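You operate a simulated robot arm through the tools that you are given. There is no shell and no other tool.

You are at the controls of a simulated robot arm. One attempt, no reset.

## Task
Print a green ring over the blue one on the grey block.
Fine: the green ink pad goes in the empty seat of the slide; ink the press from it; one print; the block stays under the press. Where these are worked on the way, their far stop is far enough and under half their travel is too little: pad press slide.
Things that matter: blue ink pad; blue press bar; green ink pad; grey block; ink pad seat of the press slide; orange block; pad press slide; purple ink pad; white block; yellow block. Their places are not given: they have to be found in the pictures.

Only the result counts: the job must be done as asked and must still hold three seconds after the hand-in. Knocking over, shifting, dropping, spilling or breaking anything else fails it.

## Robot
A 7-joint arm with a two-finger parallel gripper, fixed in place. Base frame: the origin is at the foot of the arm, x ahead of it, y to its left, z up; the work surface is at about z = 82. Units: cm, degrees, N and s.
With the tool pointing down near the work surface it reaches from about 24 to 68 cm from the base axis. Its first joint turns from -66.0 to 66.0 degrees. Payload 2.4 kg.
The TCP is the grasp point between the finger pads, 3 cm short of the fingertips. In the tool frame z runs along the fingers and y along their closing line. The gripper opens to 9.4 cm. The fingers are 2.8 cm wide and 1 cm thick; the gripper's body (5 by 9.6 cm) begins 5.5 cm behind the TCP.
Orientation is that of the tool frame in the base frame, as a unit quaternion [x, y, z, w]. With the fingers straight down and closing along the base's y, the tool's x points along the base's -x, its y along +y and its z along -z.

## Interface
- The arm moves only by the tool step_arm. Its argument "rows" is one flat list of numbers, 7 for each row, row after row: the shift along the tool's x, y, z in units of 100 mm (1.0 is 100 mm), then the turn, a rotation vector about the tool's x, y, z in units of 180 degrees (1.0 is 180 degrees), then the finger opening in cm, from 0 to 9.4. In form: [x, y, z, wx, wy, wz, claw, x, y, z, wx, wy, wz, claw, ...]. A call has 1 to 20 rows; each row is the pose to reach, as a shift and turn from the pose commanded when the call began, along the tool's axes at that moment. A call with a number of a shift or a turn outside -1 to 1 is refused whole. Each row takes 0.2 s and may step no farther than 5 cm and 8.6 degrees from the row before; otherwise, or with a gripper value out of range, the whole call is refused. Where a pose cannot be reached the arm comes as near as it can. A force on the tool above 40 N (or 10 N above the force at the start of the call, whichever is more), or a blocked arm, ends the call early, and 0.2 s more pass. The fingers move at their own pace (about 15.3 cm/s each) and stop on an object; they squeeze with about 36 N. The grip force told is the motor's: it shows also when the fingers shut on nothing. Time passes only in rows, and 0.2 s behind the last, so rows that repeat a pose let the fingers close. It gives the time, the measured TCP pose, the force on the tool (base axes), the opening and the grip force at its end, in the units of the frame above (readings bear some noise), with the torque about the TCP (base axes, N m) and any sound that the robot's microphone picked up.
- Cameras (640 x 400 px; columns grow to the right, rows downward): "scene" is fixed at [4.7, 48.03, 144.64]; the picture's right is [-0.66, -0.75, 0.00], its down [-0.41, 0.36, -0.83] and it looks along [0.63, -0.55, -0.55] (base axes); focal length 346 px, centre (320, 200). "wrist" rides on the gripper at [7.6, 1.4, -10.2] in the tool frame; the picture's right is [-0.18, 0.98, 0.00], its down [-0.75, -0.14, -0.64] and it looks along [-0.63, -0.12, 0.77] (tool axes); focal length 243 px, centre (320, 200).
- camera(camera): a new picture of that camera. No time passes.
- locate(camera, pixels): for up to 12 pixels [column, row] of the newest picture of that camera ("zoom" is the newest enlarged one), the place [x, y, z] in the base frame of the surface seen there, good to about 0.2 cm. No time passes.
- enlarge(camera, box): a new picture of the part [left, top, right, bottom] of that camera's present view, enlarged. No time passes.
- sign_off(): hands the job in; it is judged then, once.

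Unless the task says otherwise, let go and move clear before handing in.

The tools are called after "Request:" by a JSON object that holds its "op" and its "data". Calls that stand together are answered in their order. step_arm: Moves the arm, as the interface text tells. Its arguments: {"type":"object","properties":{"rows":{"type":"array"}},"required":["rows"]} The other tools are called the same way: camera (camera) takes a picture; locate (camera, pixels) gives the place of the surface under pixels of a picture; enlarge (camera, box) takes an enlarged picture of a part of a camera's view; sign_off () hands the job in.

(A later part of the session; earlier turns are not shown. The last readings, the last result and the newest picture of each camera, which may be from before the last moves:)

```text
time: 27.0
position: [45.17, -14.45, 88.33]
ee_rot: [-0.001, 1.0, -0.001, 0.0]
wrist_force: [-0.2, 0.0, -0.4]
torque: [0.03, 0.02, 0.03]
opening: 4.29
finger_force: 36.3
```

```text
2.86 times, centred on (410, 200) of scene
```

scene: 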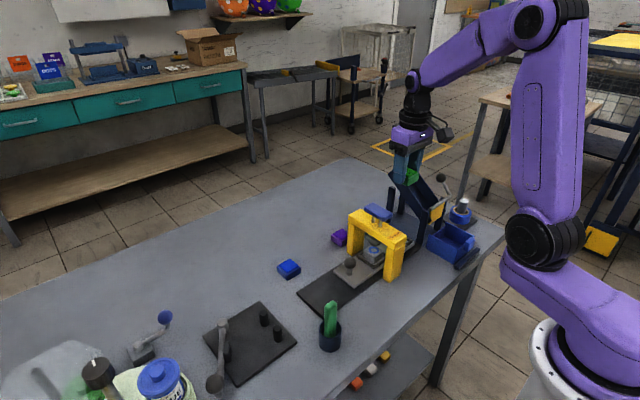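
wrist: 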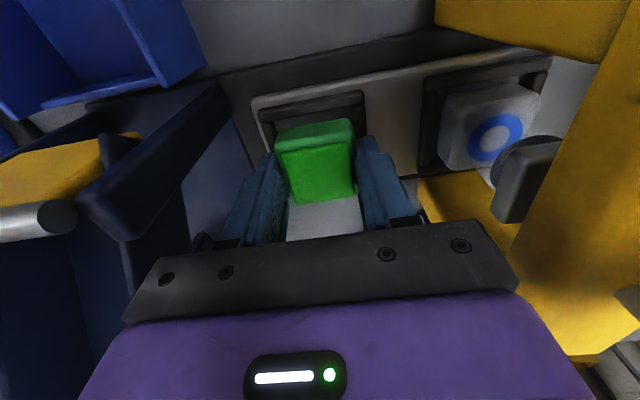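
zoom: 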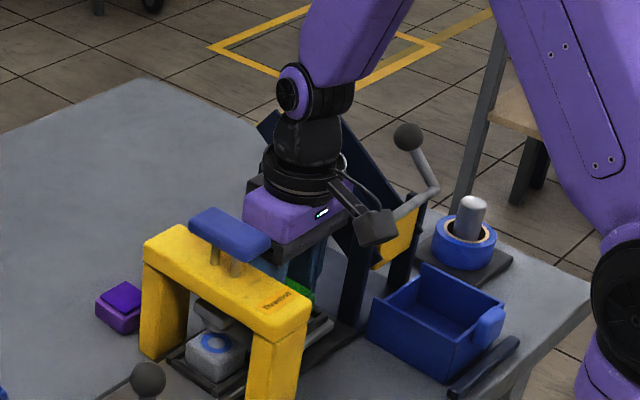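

No contact force yet, and the pad is right above the seat in the wrist view at (315,140). I'll enlarge to check its fit against the rim.

Request:
{"op": "enlarge", "data": {"camera": "wrist", "box": [230, 70, 400, 220]}}

```text
2.67 times, centred on (315, 145) of wrist
```

zoom: 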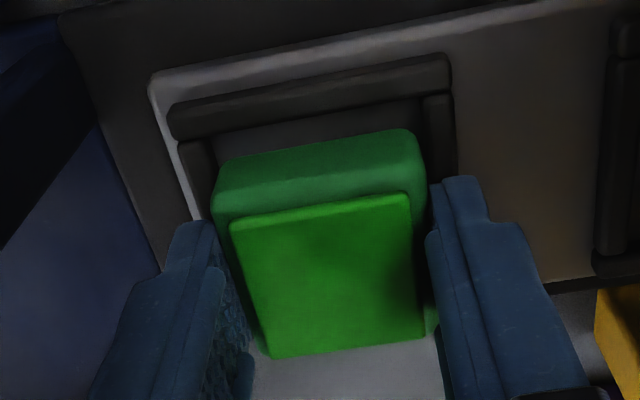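

Request:
{"op": "locate", "data": {"camera": "zoom", "pixels": [[300, 122], [300, 158], [220, 165], [410, 138], [215, 195], [422, 170], [190, 155], [440, 120], [300, 100], [175, 120], [446, 65], [430, 105]]}}

Request:
{"op": "locate", "data": {"camera": "zoom", "pixels": [[234, 225], [405, 197], [270, 352], [422, 335], [320, 275], [320, 150], [320, 185], [205, 150], [428, 130], [212, 185], [424, 150], [260, 130]]}}

```text
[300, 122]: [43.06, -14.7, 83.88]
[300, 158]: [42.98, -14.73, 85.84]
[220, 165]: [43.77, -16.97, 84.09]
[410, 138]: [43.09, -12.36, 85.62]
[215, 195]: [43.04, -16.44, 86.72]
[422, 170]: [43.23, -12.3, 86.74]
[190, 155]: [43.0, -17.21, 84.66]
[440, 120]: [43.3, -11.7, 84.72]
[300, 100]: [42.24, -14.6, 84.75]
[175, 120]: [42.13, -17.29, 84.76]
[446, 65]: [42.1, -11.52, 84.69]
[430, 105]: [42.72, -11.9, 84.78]
```

```text
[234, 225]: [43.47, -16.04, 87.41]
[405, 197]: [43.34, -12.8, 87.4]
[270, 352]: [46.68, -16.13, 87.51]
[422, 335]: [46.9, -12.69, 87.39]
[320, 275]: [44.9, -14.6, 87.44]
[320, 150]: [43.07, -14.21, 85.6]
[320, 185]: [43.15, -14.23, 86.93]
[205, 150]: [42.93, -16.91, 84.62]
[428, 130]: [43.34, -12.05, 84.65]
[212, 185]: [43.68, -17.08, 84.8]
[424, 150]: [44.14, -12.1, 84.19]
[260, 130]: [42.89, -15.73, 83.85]
```

The pad is centred on the seat within about 0.7 mm. I'll lower another 5.5 mm so the bottom enters the rim, then open the fingers a little.

Request:
{"op": "step_arm", "data": {"rows": [0, -0.005, 0.02, 0, 0, 0, 0, 0, -0.005, 0.04, 0, 0, 0, 0, 0, -0.005, 0.055, 0, 0, 0, 0, 0, -0.005, 0.055, 0, 0, 0, 0]}}

```text
time: 28.0
position: [45.24, -14.55, 87.93]
ee_rot: [0.001, 1.0, -0.001, 0.0]
wrist_force: [-0.6, 0.1, -1.6]
torque: [0.02, -0.02, -0.03]
opening: 4.29
finger_force: 36.0
```

No contact force, so the pad bottom is inside the rim line. I'll open the fingers to 5.2 cm to let it settle.

Request:
{"op": "step_arm", "data": {"rows": [0, 0, 0, 0, 0, 0, 4.5, 0, 0, 0, 0, 0, 0, 4.8, 0, 0, 0, 0, 0, 0, 5.2, 0, 0, 0, 0, 0, 0, 5.2]}}

Request:
{"op": "enlarge", "data": {"camera": "wrist", "box": [230, 70, 400, 220]}}

```text
time: 29.0
position: [45.12, -14.55, 87.79]
ee_rot: [0.001, 1.0, 0.0, 0.001]
wrist_force: [0.7, -0.1, -0.2]
torque: [-0.03, 0.0, 0.0]
opening: 5.2
finger_force: 0.0
```

```text
2.67 times, centred on (315, 145) of wrist
```

zoom: 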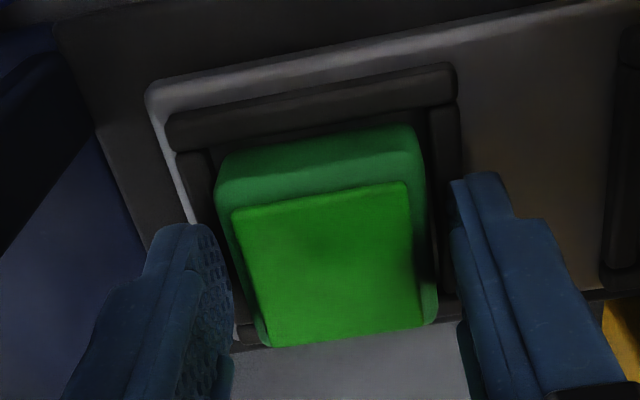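

Request:
{"op": "locate", "data": {"camera": "zoom", "pixels": [[236, 215], [403, 186], [270, 342], [420, 325], [320, 265], [222, 175], [410, 135], [230, 190], [320, 150], [430, 320], [258, 342], [310, 140]]}}

```text
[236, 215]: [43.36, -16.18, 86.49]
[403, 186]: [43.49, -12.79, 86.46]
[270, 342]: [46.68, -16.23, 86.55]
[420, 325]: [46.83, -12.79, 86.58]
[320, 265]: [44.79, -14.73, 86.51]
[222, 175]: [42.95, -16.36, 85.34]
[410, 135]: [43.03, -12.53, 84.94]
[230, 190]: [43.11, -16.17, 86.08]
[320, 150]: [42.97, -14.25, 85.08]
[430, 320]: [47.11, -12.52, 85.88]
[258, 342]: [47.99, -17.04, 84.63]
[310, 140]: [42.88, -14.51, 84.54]
```

The ink face now reads z ≈ 86.5 at all four corners, so the pad lies flat on the seat floor. I'll retreat straight up.

Request:
{"op": "step_arm", "data": {"rows": [0, 0, -0.05, 0, 0, 0, 5.2, 0, 0, -0.15, 0, 0, 0, 5.2, 0, 0, -0.35, 0, 0, 0, 5.2, 0, 0, -0.6, 0, 0, 0, 5.2, 0, 0, -0.85, 0, 0, 0, 5.2, 0, 0, -1.0, 0, 0, 0, 5.2]}}

Request:
{"op": "step_arm", "data": {"rows": [0, 0, -0.3, 0, 0, 0, 5.2, 0, 0, -0.6, 0, 0, 0, 5.2, 0, 0, -0.8, 0, 0, 0, 5.2]}}

Request:
{"op": "camera", "data": {"camera": "wrist"}}

Request:
{"op": "enlarge", "data": {"camera": "scene", "box": [290, 170, 450, 310]}}

```text
time: 30.4
position: [45.23, -14.45, 97.83]
ee_rot: [0.001, 1.0, 0.0, 0.0]
wrist_force: [-0.8, -0.8, 0.4]
torque: [0.02, 0.0, 0.0]
opening: 5.21
finger_force: 0.1
```

```text
time: 31.2
position: [45.06, -14.5, 105.76]
ee_rot: [0.0, 1.0, 0.0, 0.0]
wrist_force: [0.0, 0.3, 0.3]
torque: [-0.02, -0.01, 0.02]
opening: 5.19
finger_force: 0.1
```

```text
taken
```

wrist: 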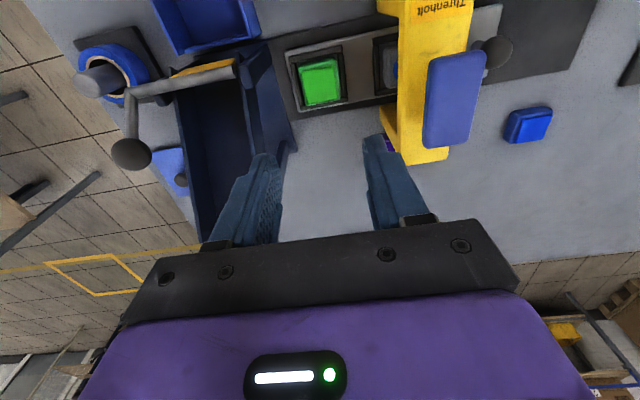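

```text
2.86 times, centred on (370, 240) of scene
```

zoom: 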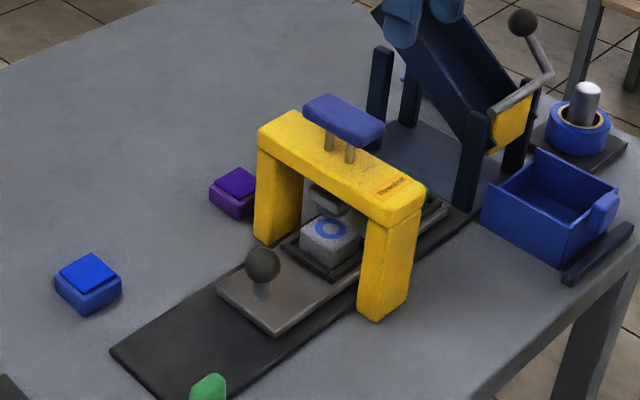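

The green pad sits neatly in the seat at (320,82) in the wrist view. Now I'll move over to above the slide's knob at about (45, 3.6), passing over the press bar at z ≈ 106.

Request:
{"op": "step_arm", "data": {"rows": [0, 0.2, 0, 0, 0, 0, 5.2, 0, 0.5, 0, 0, 0, 0, 5.2, 0, 0.8, 0, 0, 0, 0, 5.2, 0, 0.905, 0, 0, 0, 0, 5.2]}}

Request:
{"op": "step_arm", "data": {"rows": [0, 0.3, 0, 0, 0, 0, 5.2, 0, 0.6, 0, 0, 0, 0, 5.2, 0, 0.85, 0, 0, 0, 0, 5.2, 0, 0.905, 0, 0, 0, 0, 5.2]}}

Request:
{"op": "camera", "data": {"camera": "wrist"}}

```text
time: 32.2
position: [45.13, -5.27, 105.88]
ee_rot: [0.0, 1.0, 0.0, 0.0]
wrist_force: [-0.2, 0.1, -0.7]
torque: [0.0, 0.02, -0.02]
opening: 5.2
finger_force: 0.1
```

```text
time: 33.2
position: [45.07, 3.74, 105.93]
ee_rot: [-0.001, 1.0, 0.0, -0.001]
wrist_force: [-0.9, 0.8, -0.3]
torque: [-0.04, 0.01, 0.0]
opening: 5.17
finger_force: 0.0
```

```text
taken
```

wrist: 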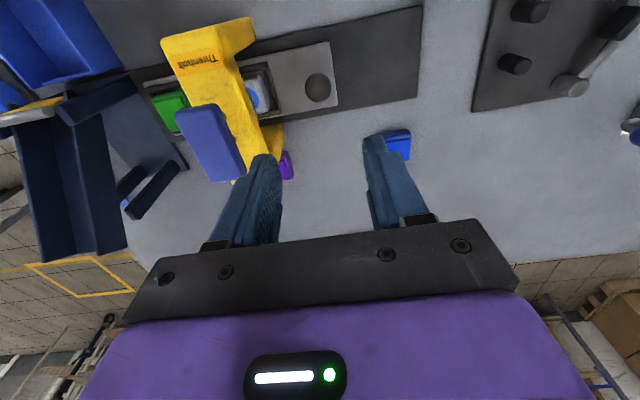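

Request:
{"op": "enlarge", "data": {"camera": "wrist", "box": [240, 30, 440, 140]}}

```text
3.20 times, centred on (340, 85) of wrist
```

zoom: 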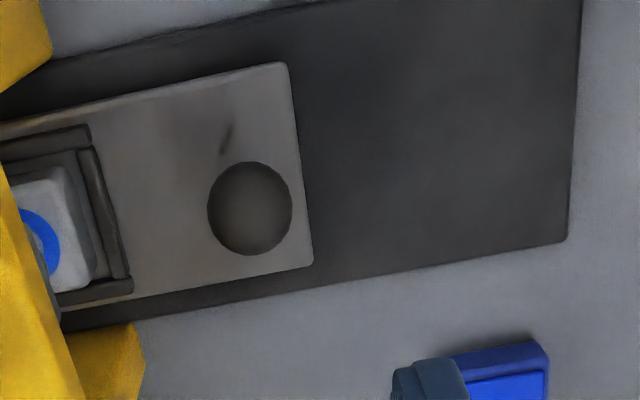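

Request:
{"op": "locate", "data": {"camera": "zoom", "pixels": [[250, 208], [250, 170], [250, 248], [214, 208], [285, 208], [285, 66], [312, 262], [566, 240], [580, 5], [230, 130], [50, 230], [90, 260]]}}

```text
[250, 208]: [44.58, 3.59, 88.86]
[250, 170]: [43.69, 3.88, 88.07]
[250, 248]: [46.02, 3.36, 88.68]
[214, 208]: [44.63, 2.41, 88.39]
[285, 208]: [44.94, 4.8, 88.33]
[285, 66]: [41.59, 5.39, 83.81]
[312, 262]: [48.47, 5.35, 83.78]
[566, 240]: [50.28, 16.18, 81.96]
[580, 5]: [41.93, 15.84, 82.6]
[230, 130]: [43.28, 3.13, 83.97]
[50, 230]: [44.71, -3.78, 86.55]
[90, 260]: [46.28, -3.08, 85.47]
```

The knob ball is centred at about (44.95, 3.6, 87.8) with a radius near 1.25 cm. I'll descend over it with fingers at 5.2 cm.

Request:
{"op": "step_arm", "data": {"rows": [0.015, 0.009, 0.2, 0, 0, 0, 5.2, 0.015, 0.009, 0.5, 0, 0, 0, 5.2, 0.015, 0.009, 0.8, 0, 0, 0, 5.2, 0.015, 0.009, 1.0, 0, 0, 0, 5.2]}}

Request:
{"op": "step_arm", "data": {"rows": [0, 0, 0.2, 0, 0, 0, 5.2, 0, 0, 0.4, 0, 0, 0, 5.2, 0, 0, 0.6, 0, 0, 0, 5.2, 0, 0, 0.72, 0, 0, 0, 5.2, 0, 0, 0.775, 0, 0, 0, 5.2, 0, 0, 0.775, 0, 0, 0, 5.2]}}

Request:
{"op": "enlarge", "data": {"camera": "scene", "box": [290, 190, 430, 310]}}

Request:
{"op": "camera", "data": {"camera": "wrist"}}

```text
time: 34.2
position: [45.03, 3.7, 95.73]
ee_rot: [-0.001, 1.0, 0.0, -0.001]
wrist_force: [0.4, 0.2, -0.3]
torque: [0.0, 0.0, -0.03]
opening: 5.18
finger_force: 0.0
```

```text
time: 35.6
position: [45.03, 3.72, 88.1]
ee_rot: [0.0, 1.0, 0.0, -0.001]
wrist_force: [0.0, -0.1, -0.5]
torque: [-0.02, 0.0, -0.01]
opening: 5.21
finger_force: 0.0
```

```text
3.33 times, centred on (360, 250) of scene
```

zoom: 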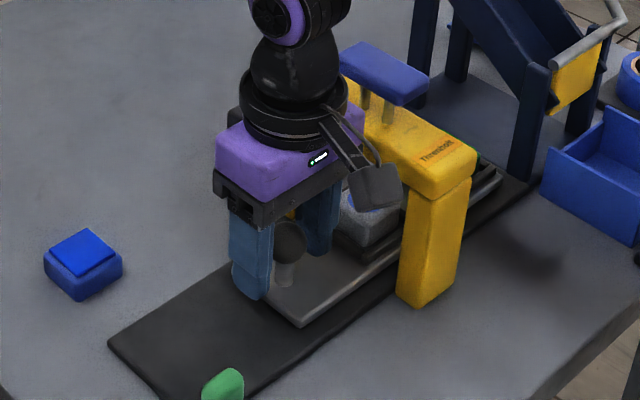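

```text
taken
```

wrist: 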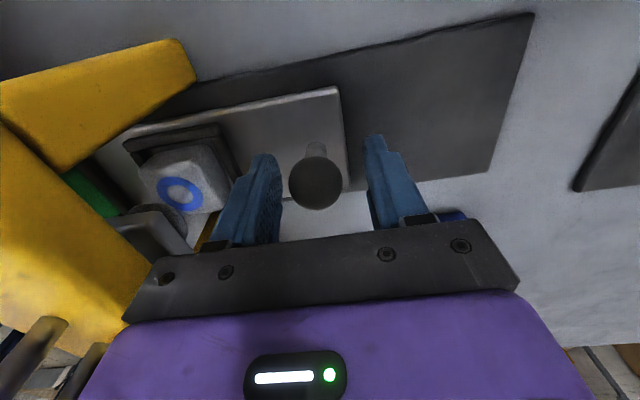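

The knob ball is between the fingers at (315,183) in the wrist view. I'll close on it.

Request:
{"op": "step_arm", "data": {"rows": [0, 0, 0, 0, 0, 0, 4.0, 0, 0, 0, 0, 0, 0, 3.0, 0, 0, 0, 0, 0, 0, 2.0, 0, 0, 0, 0, 0, 0, 1.0, 0, 0, 0, 0, 0, 0, 1.0]}}

```text
time: 36.8
position: [45.05, 3.75, 88.04]
ee_rot: [0.001, 1.0, 0.0, 0.0]
wrist_force: [1.2, -1.7, -0.6]
torque: [0.02, -0.04, -0.02]
opening: 2.94
finger_force: 44.8
```

The knob is gripped at 2.94 cm. I'll pull the slide toward +y slowly, 8 cm first, watching the force.

Request:
{"op": "step_arm", "data": {"rows": [0, 0.02, 0, 0, 0, 0, 1.0, 0, 0.06, 0, 0, 0, 0, 1.0, 0, 0.11, 0, 0, 0, 0, 1.0, 0, 0.17, 0, 0, 0, 0, 1.0, 0, 0.23, 0, 0, 0, 0, 1.0, 0, 0.29, 0, 0, 0, 0, 1.0, 0, 0.35, 0, 0, 0, 0, 1.0, 0, 0.41, 0, 0, 0, 0, 1.0, 0, 0.47, 0, 0, 0, 0, 1.0, 0, 0.53, 0, 0, 0, 0, 1.0, 0, 0.59, 0, 0, 0, 0, 1.0, 0, 0.65, 0, 0, 0, 0, 1.0, 0, 0.71, 0, 0, 0, 0, 1.0, 0, 0.76, 0, 0, 0, 0, 1.0, 0, 0.79, 0, 0, 0, 0, 1.0, 0, 0.8, 0, 0, 0, 0, 1.0]}}

Request:
{"op": "enlarge", "data": {"camera": "scene", "box": [290, 190, 430, 310]}}

Request:
{"op": "camera", "data": {"camera": "wrist"}}

```text
time: 40.2
position: [44.94, 11.71, 88.02]
ee_rot: [0.0, 1.0, 0.0, 0.0]
wrist_force: [5.2, -1.1, -16.0]
torque: [-0.05, 0.75, -0.02]
opening: 2.94
finger_force: 45.9
```

```text
3.33 times, centred on (360, 250) of scene
```

zoom: 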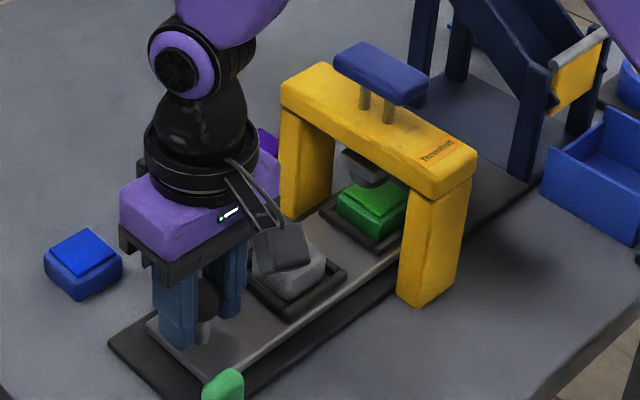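

```text
taken
```

wrist: 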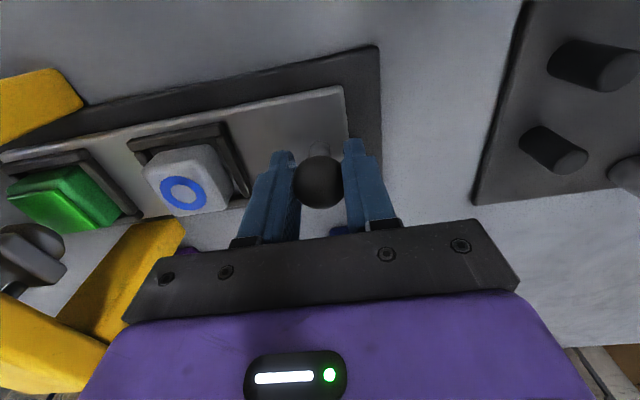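

The slide followed and the green pad is nearly under the stamp. I'll continue in 2 mm steps to feel for the far stop.

Request:
{"op": "step_arm", "data": {"rows": [0, 0.03, 0, 0, 0, 0, 1.0, 0, 0.06, 0, 0, 0, 0, 1.0, 0, 0.09, 0, 0, 0, 0, 1.0, 0, 0.12, 0, 0, 0, 0, 1.0, 0, 0.14, 0, 0, 0, 0, 1.0, 0, 0.16, 0, 0, 0, 0, 1.0, 0, 0.18, 0, 0, 0, 0, 1.0, 0, 0.2, 0, 0, 0, 0, 1.0, 0, 0.22, 0, 0, 0, 0, 1.0, 0, 0.24, 0, 0, 0, 0, 1.0]}}

Request:
{"op": "enlarge", "data": {"camera": "scene", "box": [290, 190, 430, 310]}}

```text
time: 42.0
position: [44.96, 13.09, 88.16]
ee_rot: [0.004, 1.0, -0.001, -0.002]
wrist_force: [-0.2, -6.3, 1.2]
torque: [-0.19, -0.21, 0.11]
opening: 2.96
finger_force: 44.8
stopped in row 9: the force on the tool passed its limit at 42 N (the readings are from after the stop); the commanded pose is now the measured one
```

```text
3.33 times, centred on (360, 250) of scene
```

zoom: 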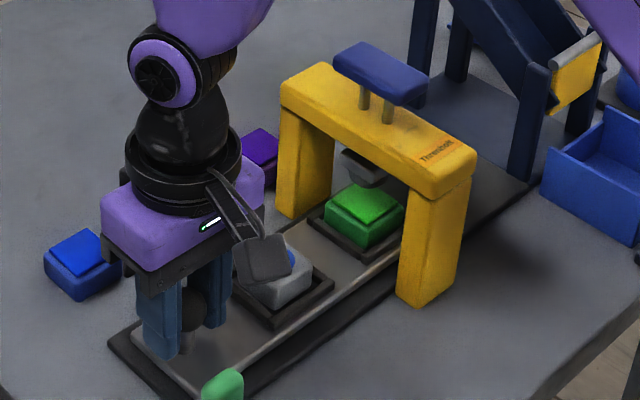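

The stop was reached at 42 N with the knob at y ≈ 13.1, a travel of about 9.5 cm, and the green pad is right under the stamp. I'll release the knob and rise straight up.

Request:
{"op": "step_arm", "data": {"rows": [0, 0, 0, 0, 0, 0, 3.5, 0, 0, 0, 0, 0, 0, 4.5, 0, 0, 0, 0, 0, 0, 5.2, 0, 0, 0, 0, 0, 0, 5.2]}}

Request:
{"op": "step_arm", "data": {"rows": [0, 0, -0.1, 0, 0, 0, 5.2, 0, 0, -0.3, 0, 0, 0, 5.2, 0, 0, -0.6, 0, 0, 0, 5.2, 0, 0, -0.85, 0, 0, 0, 5.2, 0, 0, -1.0, 0, 0, 0, 5.2]}}

Request:
{"op": "step_arm", "data": {"rows": [0, 0, -0.3, 0, 0, 0, 5.2, 0, 0, -0.6, 0, 0, 0, 5.2, 0, 0, -0.8, 0, 0, 0, 5.2, 0, 0, -0.8, 0, 0, 0, 5.2]}}

Request:
{"op": "enlarge", "data": {"camera": "scene", "box": [290, 180, 430, 300]}}

Request:
{"op": "camera", "data": {"camera": "wrist"}}

```text
time: 43.0
position: [45.07, 13.05, 88.13]
ee_rot: [0.003, 1.0, -0.002, -0.001]
wrist_force: [0.1, 0.4, 0.4]
torque: [-0.03, -0.01, -0.01]
opening: 5.22
finger_force: 0.1
```

```text
time: 44.2
position: [44.87, 13.2, 98.14]
ee_rot: [0.004, 1.0, -0.001, -0.002]
wrist_force: [0.1, -0.8, 0.3]
torque: [0.0, 0.0, 0.02]
opening: 5.18
finger_force: 0.0
```

```text
time: 45.2
position: [44.97, 13.23, 106.19]
ee_rot: [0.003, 1.0, -0.002, -0.002]
wrist_force: [-0.7, 1.0, 0.0]
torque: [0.02, 0.01, -0.02]
opening: 5.19
finger_force: 0.2
```

```text
3.33 times, centred on (360, 240) of scene
```

zoom: 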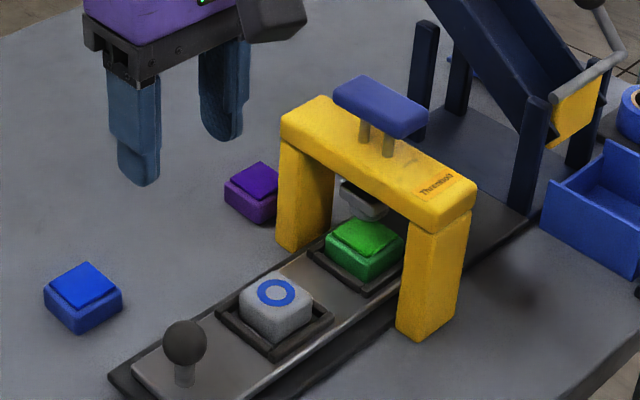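

```text
taken
```

wrist: 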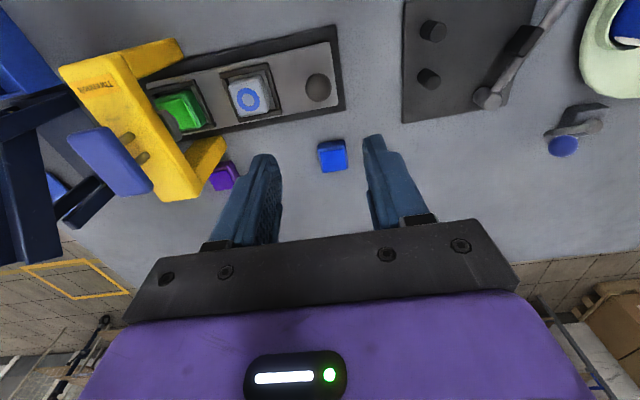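

The slide is fully out, with the green pad under the stamp and the block outside at (276,300) in the zoom. I'll measure the pad, stamp head and bar before pressing.

Request:
{"op": "locate", "data": {"camera": "zoom", "pixels": [[340, 97], [365, 78], [425, 105], [400, 130], [380, 105], [365, 210], [370, 218], [365, 235], [328, 238], [362, 258], [402, 240], [276, 292]]}}

Request:
{"op": "enlarge", "data": {"camera": "wrist", "box": [50, 30, 350, 210]}}

```text
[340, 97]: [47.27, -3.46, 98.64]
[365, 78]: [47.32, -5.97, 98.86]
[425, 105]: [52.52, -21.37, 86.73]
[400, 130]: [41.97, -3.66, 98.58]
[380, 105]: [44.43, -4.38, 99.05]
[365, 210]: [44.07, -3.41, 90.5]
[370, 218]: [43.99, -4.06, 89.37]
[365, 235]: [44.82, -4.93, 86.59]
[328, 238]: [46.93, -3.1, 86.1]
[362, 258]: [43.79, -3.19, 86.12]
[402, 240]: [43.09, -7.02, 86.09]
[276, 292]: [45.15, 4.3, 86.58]
```

```text
2.13 times, centred on (200, 120) of wrist
```

zoom: 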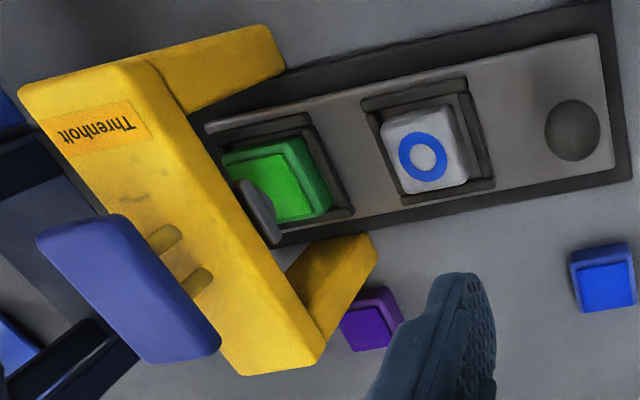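

The pad's centre is at y ≈ -5.05 under the bar's centre (44.7, -4.95), top 99.0; the stamp face hangs at about z = 89.3. I'll close the fingers and move above the bar.

Request:
{"op": "step_arm", "data": {"rows": [0, -0.2, 0, 0, 0, 0, 2.0, 0, -0.5, 0, 0, 0, 0, 0, 0.02, -0.8, 0, 0, 0, 0, 0, 0.02, -0.905, 0, 0, 0, 0, 0]}}

Request:
{"op": "step_arm", "data": {"rows": [0, -0.3, 0, 0, 0, 0, 0, 0, -0.6, 0, 0, 0, 0, 0, 0, -0.85, 0, 0, 0, 0, 0, 0, -0.905, 0, 0, 0, 0, 0, 0, -0.905, 0, 0, 0, 0, 0]}}

Request:
{"op": "enlarge", "data": {"camera": "scene", "box": [310, 130, 450, 270]}}

Request:
{"op": "camera", "data": {"camera": "wrist"}}

```text
time: 46.2
position: [44.87, 4.24, 105.99]
ee_rot: [0.004, 1.0, -0.002, -0.002]
wrist_force: [-0.9, 0.0, 1.2]
torque: [-0.02, 0.03, 0.04]
opening: 0.01
finger_force: 33.3
```

```text
time: 47.5
position: [44.76, -4.87, 106.13]
ee_rot: [0.004, 1.0, -0.002, -0.002]
wrist_force: [0.0, 0.6, 0.6]
torque: [0.04, 0.04, -0.05]
opening: 0.0
finger_force: 33.3
```

```text
2.86 times, centred on (380, 200) of scene
```

zoom: 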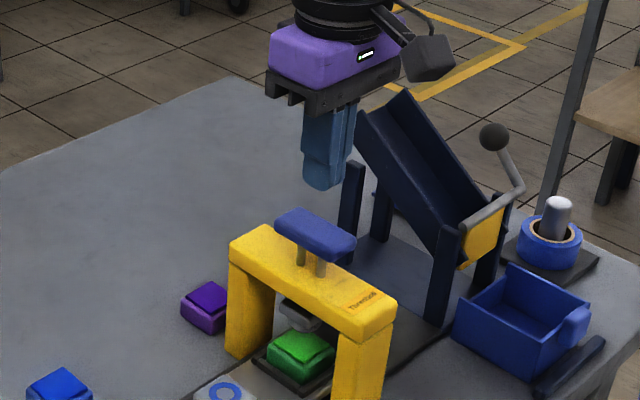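

```text
taken
```

wrist: 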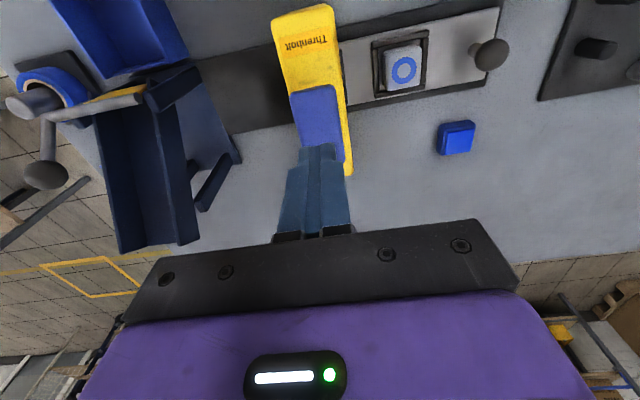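

The closed fingertips are centred over the bar, about 4 cm above it. I'll descend to near contact and then slowly press.

Request:
{"op": "step_arm", "data": {"rows": [0, 0, 0.1, 0, 0, 0, 0, 0, 0, 0.25, 0, 0, 0, 0, 0, 0, 0.35, 0, 0, 0, 0, 0, 0, 0.35, 0, 0, 0, 0]}}

Request:
{"op": "enlarge", "data": {"camera": "scene", "box": [330, 160, 430, 280]}}

```text
time: 48.5
position: [44.63, -4.87, 102.66]
ee_rot: [0.003, 1.0, -0.001, -0.002]
wrist_force: [-0.4, -0.4, 0.1]
torque: [0.0, 0.01, 0.0]
opening: 0.03
finger_force: 33.4
```

```text
3.33 times, centred on (380, 220) of scene
```

zoom: 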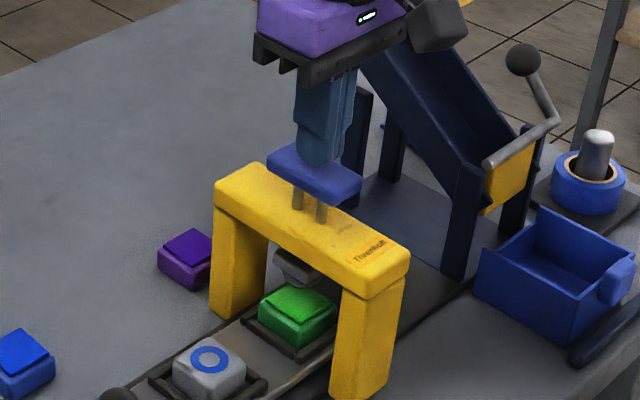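

The tips hover right over the bar. I'll press down in 2.5 mm steps, expecting the call to end when the stamp seats on the pad.

Request:
{"op": "step_arm", "data": {"rows": [0, 0, 0.03, 0, 0, 0, 0, 0, 0, 0.06, 0, 0, 0, 0, 0, 0, 0.085, 0, 0, 0, 0, 0, 0, 0.11, 0, 0, 0, 0, 0, 0, 0.135, 0, 0, 0, 0, 0, 0, 0.16, 0, 0, 0, 0, 0, 0, 0.185, 0, 0, 0, 0, 0, 0, 0.21, 0, 0, 0, 0, 0, 0, 0.235, 0, 0, 0, 0, 0, 0, 0.26, 0, 0, 0, 0, 0, 0, 0.28, 0, 0, 0, 0, 0, 0, 0.3, 0, 0, 0, 0, 0, 0, 0.32, 0, 0, 0, 0, 0, 0, 0.34, 0, 0, 0, 0, 0, 0, 0.36, 0, 0, 0, 0]}}

Request:
{"op": "enlarge", "data": {"camera": "scene", "box": [330, 160, 430, 280]}}

```text
time: 51.0
position: [44.69, -4.97, 99.93]
ee_rot: [0.004, 1.0, -0.002, 0.0]
wrist_force: [-6.4, 1.1, 15.5]
torque: [0.01, 0.08, -0.02]
opening: 0.01
finger_force: 33.0
heard: click
stopped in row 12: the force on the tool passed its limit at 45 N (the readings are from after the stop); the commanded pose is now the measured one
```

```text
3.33 times, centred on (380, 220) of scene
```

zoom: 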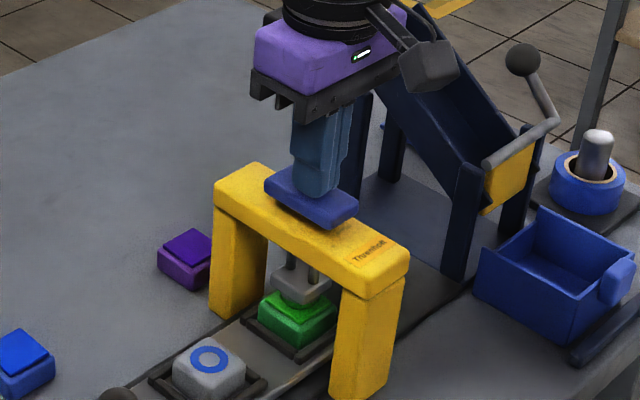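

A click was heard and the stamp face is on the green pad at (305,285) in the zoom. I'll lift off and check the bar rises and the stamp is green.

Request:
{"op": "step_arm", "data": {"rows": [0, 0, -0.03, 0, 0, 0, 0, 0, 0, -0.08, 0, 0, 0, 0, 0, 0, -0.14, 0, 0, 0, 0, 0, 0, -0.2, 0, 0, 0, 0, 0, 0, -0.26, 0, 0, 0, 0, 0, 0, -0.32, 0, 0, 0, 0, 0, 0, -0.42, 0, 0, 0, 0, 0, 0, -0.55, 0, 0, 0, 0, 0, 0, -0.62, 0, 0, 0, 0, 0, 0, -0.62, 0, 0, 0, 0]}}

Request:
{"op": "enlarge", "data": {"camera": "scene", "box": [330, 160, 430, 280]}}

```text
time: 53.2
position: [44.9, -4.8, 106.18]
ee_rot: [0.004, 1.0, -0.002, 0.0]
wrist_force: [-0.3, -0.1, 0.3]
torque: [0.03, -0.01, 0.01]
opening: 0.0
finger_force: 32.9
```

```text
3.33 times, centred on (380, 220) of scene
```

zoom: 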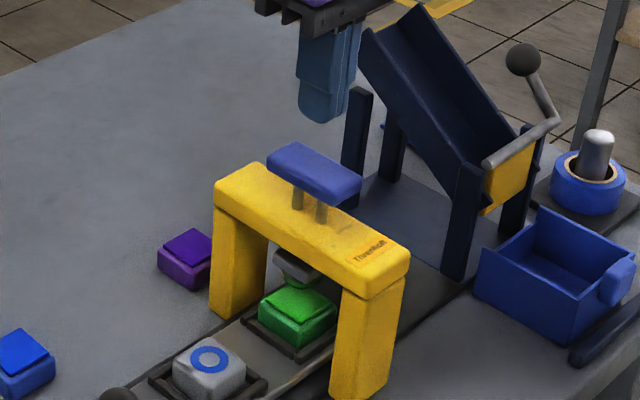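

The bar sprang back up and the stamp's lower edge looks green near (305,282). I'll zoom in to confirm.

Request:
{"op": "enlarge", "data": {"camera": "scene", "box": [400, 225, 440, 265]}}

Request:
{"op": "enlarge", "data": {"camera": "scene", "box": [400, 200, 450, 260]}}

Request:
{"op": "enlarge", "data": {"camera": "scene", "box": [360, 220, 450, 290]}}

```text
10.00 times, centred on (420, 245) of scene
```

zoom: 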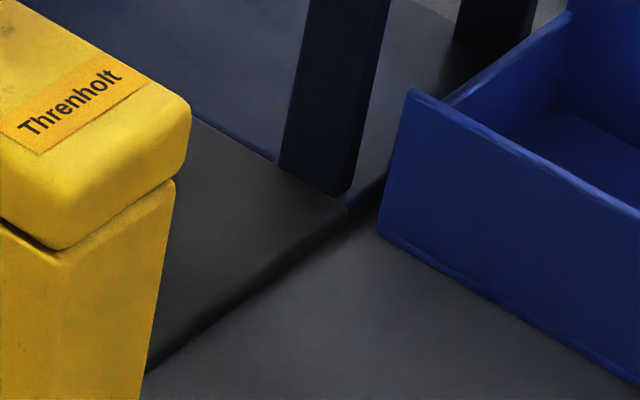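

```text
6.67 times, centred on (425, 230) of scene
```

zoom: 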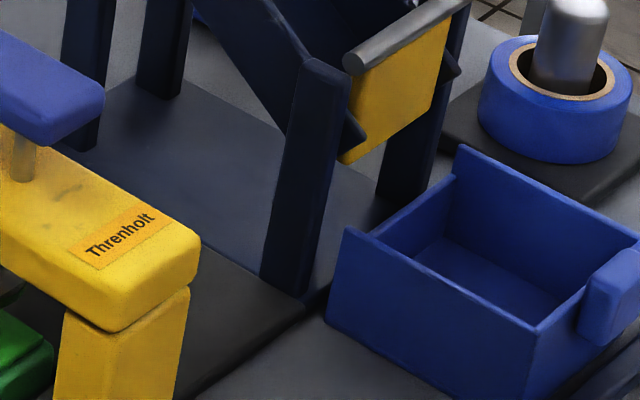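

```text
5.71 times, centred on (405, 255) of scene
```

zoom: 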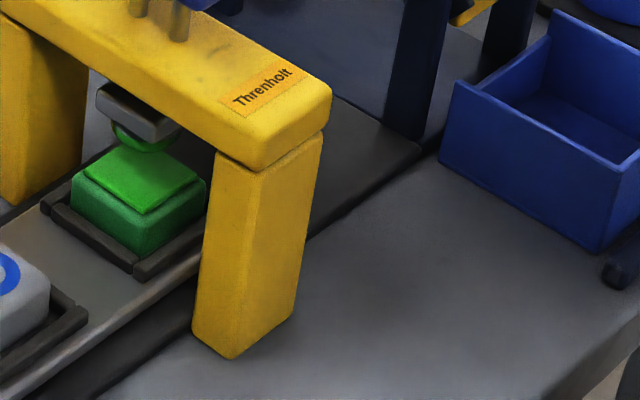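

The stamp face carries green ink, seen at (145,137) in the zoom, and the pad is still flat in its seat. Now I'll go back above the knob with open fingers.

Request:
{"op": "step_arm", "data": {"rows": [0, 0.2, 0, 0, 0, 0, 0, 0, 0.5, 0, 0, 0, 0, 0, -0.02, 0.8, 0, 0, 0, 0, 2.0, -0.02, 0.9, 0, 0, 0, 0, 5.2]}}

Request:
{"op": "step_arm", "data": {"rows": [0, 0.3, 0, 0, 0, 0, 5.2, 0, 0.6, 0, 0, 0, 0, 5.2, 0, 0.85, 0, 0, 0, 0, 5.2, 0, 0.9, 0, 0, 0, 0, 5.2, 0, 0.9, 0, 0, 0, 0, 5.2]}}

Request:
{"op": "camera", "data": {"camera": "wrist"}}

Request:
{"op": "enlarge", "data": {"camera": "wrist", "box": [240, 30, 400, 130]}}

```text
time: 54.2
position: [45.13, 4.14, 106.04]
ee_rot: [0.004, 1.0, -0.002, -0.001]
wrist_force: [-0.6, 0.6, 0.5]
torque: [-0.02, 0.0, -0.01]
opening: 5.2
finger_force: 0.1
```

```text
time: 55.4
position: [45.17, 13.1, 106.15]
ee_rot: [0.004, 1.0, -0.002, -0.002]
wrist_force: [-0.3, 0.4, -1.0]
torque: [-0.05, -0.04, -0.02]
opening: 5.2
finger_force: 0.0
```

```text
taken
```

wrist: 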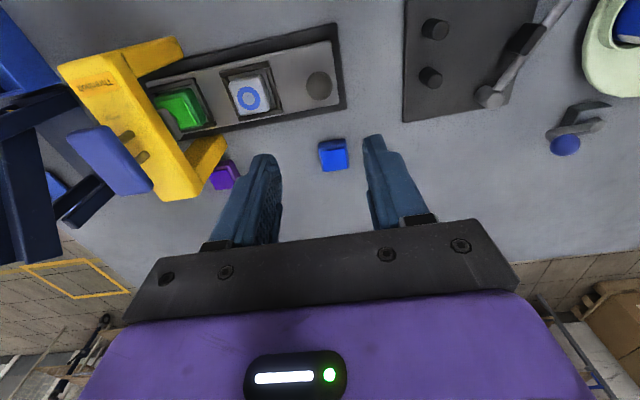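

```text
4.00 times, centred on (320, 80) of wrist
```

zoom: 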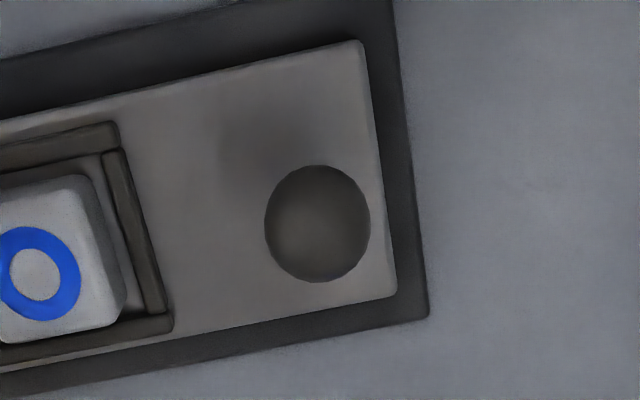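

Request:
{"op": "locate", "data": {"camera": "zoom", "pixels": [[318, 225], [318, 175], [318, 272], [272, 225], [362, 225], [390, 200], [350, 50], [395, 290], [40, 272]]}}

```text
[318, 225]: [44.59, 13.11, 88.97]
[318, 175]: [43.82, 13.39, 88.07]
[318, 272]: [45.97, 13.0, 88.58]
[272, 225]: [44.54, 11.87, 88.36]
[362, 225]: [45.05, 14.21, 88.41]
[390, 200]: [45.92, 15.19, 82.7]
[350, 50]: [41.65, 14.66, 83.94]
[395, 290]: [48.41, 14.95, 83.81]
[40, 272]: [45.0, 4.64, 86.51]
```

The knob ball is at y ≈ 13.05, right under the TCP. I'll descend over it and grip it again.

Request:
{"op": "step_arm", "data": {"rows": [0, 0, 0.2, 0, 0, 0, 5.2, 0, 0, 0.5, 0, 0, 0, 5.2, 0, 0, 0.8, 0, 0, 0, 5.2, 0, 0, 1.0, 0, 0, 0, 5.2]}}

Request:
{"op": "step_arm", "data": {"rows": [0, 0, 0.2, 0, 0, 0, 5.2, 0, 0, 0.4, 0, 0, 0, 5.2, 0, 0, 0.6, 0, 0, 0, 5.2, 0, 0, 0.74, 0, 0, 0, 5.2, 0, 0, 0.805, 0, 0, 0, 5.2, 0, 0, 0.805, 0, 0, 0, 5.2]}}

Request:
{"op": "step_arm", "data": {"rows": [0, 0, 0, 0, 0, 0, 4.0, 0, 0, 0, 0, 0, 0, 3.0, 0, 0, 0, 0, 0, 0, 2.0, 0, 0, 0, 0, 0, 0, 1.0, 0, 0, 0, 0, 0, 0, 1.0]}}

```text
time: 56.4
position: [45.08, 12.98, 95.98]
ee_rot: [0.003, 1.0, -0.003, -0.001]
wrist_force: [0.4, 0.1, -0.2]
torque: [-0.01, -0.05, 0.02]
opening: 5.22
finger_force: 0.1
```

```text
time: 57.8
position: [45.04, 13.06, 87.89]
ee_rot: [0.004, 1.0, -0.002, 0.0]
wrist_force: [-0.4, 0.1, 0.6]
torque: [-0.03, -0.04, 0.01]
opening: 5.2
finger_force: 0.1
```

```text
time: 59.0
position: [45.1, 13.06, 87.98]
ee_rot: [0.004, 1.0, -0.002, -0.001]
wrist_force: [0.7, -1.6, -1.0]
torque: [0.01, 0.0, -0.01]
opening: 2.95
finger_force: 45.3
```

The knob is gripped at 2.95 cm. I'll push the slide back toward -y, 8.6 cm first at a gentle pace.

Request:
{"op": "step_arm", "data": {"rows": [0, -0.02, 0, 0, 0, 0, 1.0, 0, -0.06, 0, 0, 0, 0, 1.0, 0, -0.11, 0, 0, 0, 0, 1.0, 0, -0.17, 0, 0, 0, 0, 1.0, 0, -0.23, 0, 0, 0, 0, 1.0, 0, -0.29, 0, 0, 0, 0, 1.0, 0, -0.35, 0, 0, 0, 0, 1.0, 0, -0.41, 0, 0, 0, 0, 1.0, 0, -0.47, 0, 0, 0, 0, 1.0, 0, -0.53, 0, 0, 0, 0, 1.0, 0, -0.59, 0, 0, 0, 0, 1.0, 0, -0.65, 0, 0, 0, 0, 1.0, 0, -0.71, 0, 0, 0, 0, 1.0, 0, -0.77, 0, 0, 0, 0, 1.0, 0, -0.82, 0, 0, 0, 0, 1.0, 0, -0.85, 0, 0, 0, 0, 1.0, 0, -0.86, 0, 0, 0, 0, 1.0]}}

Request:
{"op": "enlarge", "data": {"camera": "scene", "box": [290, 190, 430, 310]}}

```text
time: 62.6
position: [45.19, 4.43, 88.08]
ee_rot: [0.004, 1.0, -0.002, -0.001]
wrist_force: [9.0, 1.5, -34.8]
torque: [0.0, -0.05, 0.01]
opening: 2.94
finger_force: 45.2
```

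```text
3.33 times, centred on (360, 250) of scene
```

zoom: 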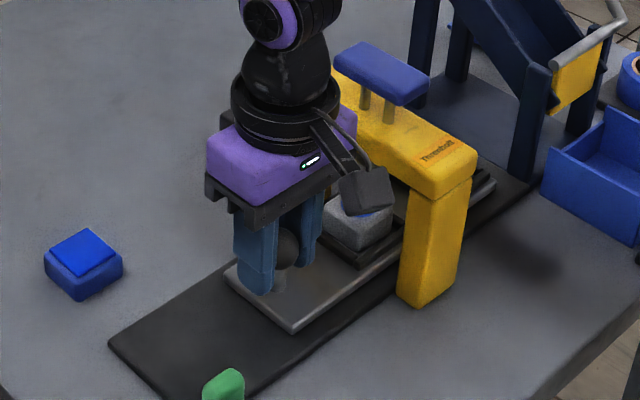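

The slide followed, but the vertical force crept to -35 N because I'm gripping the ball tightly while the arm's height differs slightly. I'll loosen the fingers to 3.6 cm to relieve it, and then nudge the slide home with the +y finger.

Request:
{"op": "step_arm", "data": {"rows": [0, 0, 0, 0, 0, 0, 3.2, 0, 0, 0, 0, 0, 0, 3.6, 0, 0, 0, 0, 0, 0, 3.6]}}

```text
time: 63.4
position: [45.14, 4.44, 88.16]
ee_rot: [0.003, 1.0, -0.002, -0.001]
wrist_force: [0.7, -0.2, 0.8]
torque: [0.01, -0.01, 0.02]
opening: 3.59
finger_force: 0.0
```

The force is relieved. I'll nudge toward -y in 1 mm steps until the home stop is felt.

Request:
{"op": "step_arm", "data": {"rows": [0, -0.02, 0, 0, 0, 0, 3.6, 0, -0.035, 0, 0, 0, 0, 3.6, 0, -0.05, 0, 0, 0, 0, 3.6, 0, -0.065, 0, 0, 0, 0, 3.6, 0, -0.08, 0, 0, 0, 0, 3.6, 0, -0.095, 0, 0, 0, 0, 3.6, 0, -0.105, 0, 0, 0, 0, 3.6, 0, -0.115, 0, 0, 0, 0, 3.6, 0, -0.125, 0, 0, 0, 0, 3.6, 0, -0.135, 0, 0, 0, 0, 3.6, 0, -0.145, 0, 0, 0, 0, 3.6, 0, -0.155, 0, 0, 0, 0, 3.6, 0, -0.165, 0, 0, 0, 0, 3.6]}}

Request:
{"op": "enlarge", "data": {"camera": "scene", "box": [290, 190, 430, 310]}}

```text
time: 66.2
position: [45.09, 2.94, 88.07]
ee_rot: [0.002, 1.0, -0.002, -0.001]
wrist_force: [-0.6, 11.6, -1.8]
torque: [0.03, -0.1, 0.02]
opening: 4.28
finger_force: 5.9
```

```text
3.33 times, centred on (360, 250) of scene
```

zoom: 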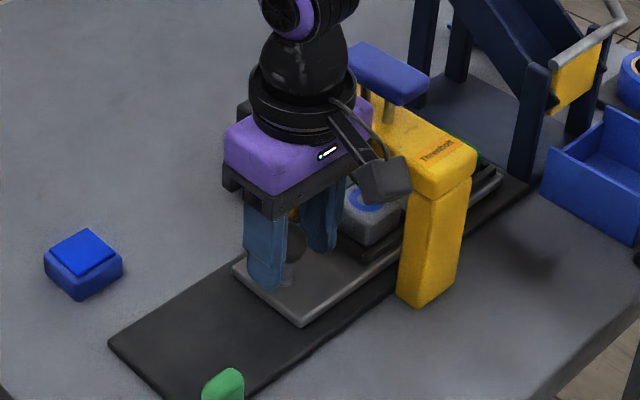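

The fingers were backed open to 4.28 cm with 11.6 N in y, which puts the knob centre at about y = 3.6, its starting place. I'll ease off, open, rise and verify.

Request:
{"op": "step_arm", "data": {"rows": [0, 0.03, 0, 0, 0, 0, 4.4, 0, 0.06, 0, 0, 0, 0, 5.2, 0, 0.065, 0, 0, 0, 0, 5.2]}}

Request:
{"op": "step_arm", "data": {"rows": [0, 0, -0.1, 0, 0, 0, 5.2, 0, 0, -0.3, 0, 0, 0, 5.2, 0, 0, -0.6, 0, 0, 0, 5.2, 0, 0, -0.85, 0, 0, 0, 5.2, 0, 0, -1.0, 0, 0, 0, 5.2]}}

Request:
{"op": "step_arm", "data": {"rows": [0, 0, -0.3, 0, 0, 0, 5.2, 0, 0, -0.6, 0, 0, 0, 5.2, 0, 0, -0.8, 0, 0, 0, 5.2, 0, 0, -0.8, 0, 0, 0, 5.2]}}

Request:
{"op": "camera", "data": {"camera": "wrist"}}

Request:
{"op": "enlarge", "data": {"camera": "wrist", "box": [240, 30, 440, 140]}}

```text
time: 67.0
position: [45.06, 3.4, 88.24]
ee_rot: [0.005, 1.0, -0.001, -0.001]
wrist_force: [0.3, 0.5, -0.6]
torque: [-0.02, 0.01, -0.01]
opening: 5.19
finger_force: 0.0
```

```text
time: 68.2
position: [45.04, 3.41, 97.88]
ee_rot: [0.003, 1.0, -0.001, -0.001]
wrist_force: [0.7, -0.3, -0.1]
torque: [0.01, 0.01, 0.0]
opening: 5.2
finger_force: 0.0
```

```text
time: 69.2
position: [45.11, 3.39, 106.17]
ee_rot: [0.003, 1.0, -0.001, -0.001]
wrist_force: [-0.7, 0.1, 0.3]
torque: [-0.02, -0.02, 0.03]
opening: 5.21
finger_force: 0.0
```

```text
taken
```

wrist: 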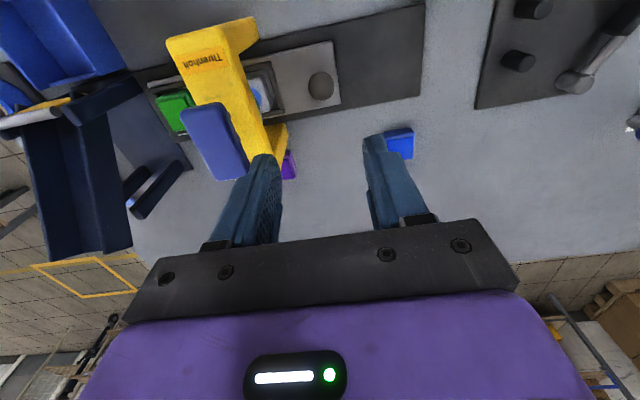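

```text
3.20 times, centred on (340, 85) of wrist
```

zoom: 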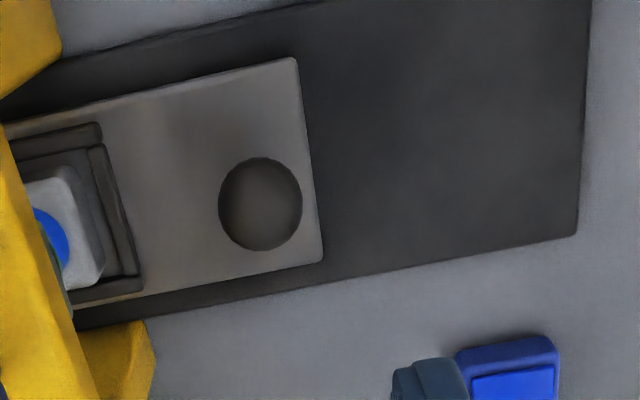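

Request:
{"op": "locate", "data": {"camera": "zoom", "pixels": [[260, 203], [224, 203], [297, 203], [292, 66], [320, 255], [100, 250], [140, 285], [572, 230], [60, 240]]}}

Request:
{"op": "enlarge", "data": {"camera": "scene", "box": [320, 180, 440, 300]}}

```text
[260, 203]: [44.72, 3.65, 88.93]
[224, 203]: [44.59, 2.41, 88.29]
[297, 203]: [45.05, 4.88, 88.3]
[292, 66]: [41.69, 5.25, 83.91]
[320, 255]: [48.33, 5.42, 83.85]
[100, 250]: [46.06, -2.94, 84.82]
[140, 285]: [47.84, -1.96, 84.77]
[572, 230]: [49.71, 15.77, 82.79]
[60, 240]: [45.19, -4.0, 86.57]
```

```text
3.33 times, centred on (380, 240) of scene
```

zoom: 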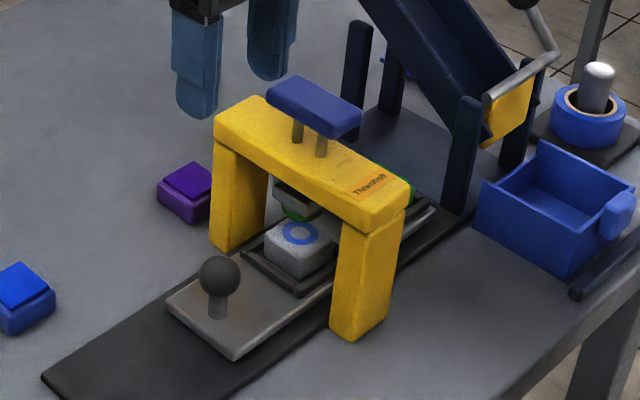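

The knob reads y ≈ 3.65, as before the work (3.6), and the block with its blue ring is under the stamp again. I'll zoom on the block and stamp for a last alignment check before the single print.

Request:
{"op": "enlarge", "data": {"camera": "scene", "box": [350, 220, 410, 280]}}

```text
6.67 times, centred on (380, 250) of scene
```

zoom: 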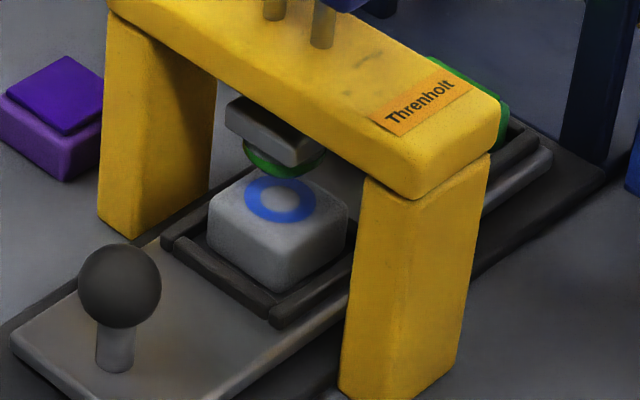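

Request:
{"op": "locate", "data": {"camera": "zoom", "pixels": [[279, 200], [248, 200], [312, 200], [279, 180], [279, 218], [285, 170], [262, 165], [310, 168], [225, 128], [300, 165], [212, 210], [345, 222]]}}

```text
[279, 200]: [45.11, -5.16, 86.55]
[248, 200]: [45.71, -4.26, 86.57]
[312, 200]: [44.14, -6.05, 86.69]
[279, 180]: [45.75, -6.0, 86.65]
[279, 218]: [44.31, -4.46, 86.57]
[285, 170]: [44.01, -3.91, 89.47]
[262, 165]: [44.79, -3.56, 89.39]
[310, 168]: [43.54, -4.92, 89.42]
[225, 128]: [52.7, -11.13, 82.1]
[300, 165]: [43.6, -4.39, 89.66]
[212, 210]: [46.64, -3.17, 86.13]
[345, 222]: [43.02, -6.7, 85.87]
```

The blue ring's centre (45.0, -5.15) is under the stamp's centre (≈44.95, -5.0). I'll close the fingers and move above the bar again for the single print.

Request:
{"op": "step_arm", "data": {"rows": [0, -0.1, 0, 0, 0, 0, 3.0, 0.01, -0.3, 0, 0, 0, 0, 0, 0.03, -0.55, 0, 0, 0, 0, 0, 0.035, -0.75, 0, 0, 0, 0, 0, 0.035, -0.832, 0, 0, 0, 0, 0, 0.035, -0.832, 0, 0, 0, 0, 0]}}

Request:
{"op": "step_arm", "data": {"rows": [0, 0, 0.1, 0, 0, 0, 0, 0, 0, 0.25, 0, 0, 0, 0, 0, 0, 0.34, 0, 0, 0, 0, 0, 0, 0.34, 0, 0, 0, 0]}}

Request:
{"op": "enlarge", "data": {"camera": "scene", "box": [330, 160, 430, 280]}}

```text
time: 70.6
position: [44.62, -4.83, 105.85]
ee_rot: [0.003, 1.0, -0.002, -0.001]
wrist_force: [0.2, -0.4, -0.8]
torque: [-0.01, 0.0, 0.01]
opening: 0.01
finger_force: 33.3
```

```text
time: 71.6
position: [44.61, -4.89, 102.49]
ee_rot: [0.004, 1.0, -0.002, -0.001]
wrist_force: [-0.2, -0.4, -0.1]
torque: [-0.01, 0.0, -0.01]
opening: 0.01
finger_force: 32.9
```

```text
3.33 times, centred on (380, 220) of scene
```

zoom: 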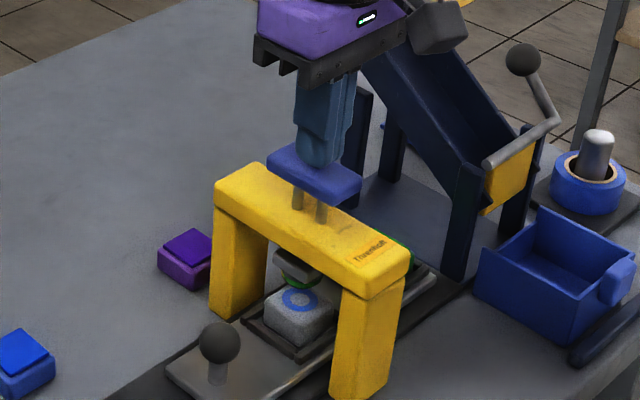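

The tips are centred right over the bar, and the green stamp face is above the blue ring. I'll press down once until the force limit stops it.

Request:
{"op": "step_arm", "data": {"rows": [0, 0, 0.03, 0, 0, 0, 0, 0, 0, 0.06, 0, 0, 0, 0, 0, 0, 0.085, 0, 0, 0, 0, 0, 0, 0.11, 0, 0, 0, 0, 0, 0, 0.135, 0, 0, 0, 0, 0, 0, 0.16, 0, 0, 0, 0, 0, 0, 0.185, 0, 0, 0, 0, 0, 0, 0.21, 0, 0, 0, 0, 0, 0, 0.235, 0, 0, 0, 0, 0, 0, 0.26, 0, 0, 0, 0, 0, 0, 0.28, 0, 0, 0, 0, 0, 0, 0.3, 0, 0, 0, 0, 0, 0, 0.32, 0, 0, 0, 0, 0, 0, 0.34, 0, 0, 0, 0, 0, 0, 0.36, 0, 0, 0, 0]}}

Request:
{"op": "enlarge", "data": {"camera": "scene", "box": [330, 160, 430, 280]}}

```text
time: 74.2
position: [44.59, -4.85, 99.98]
ee_rot: [0.003, 1.0, -0.002, 0.001]
wrist_force: [-6.3, 1.2, 16.6]
torque: [0.05, 0.35, -0.03]
opening: 0.0
finger_force: 33.0
heard: click
stopped in row 13: the force on the tool passed its limit at 46 N (the readings are from after the stop); the commanded pose is now the measured one
```

```text
3.33 times, centred on (380, 220) of scene
```

zoom: 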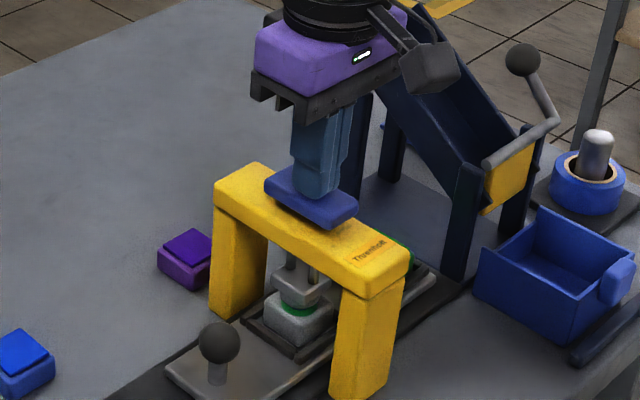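

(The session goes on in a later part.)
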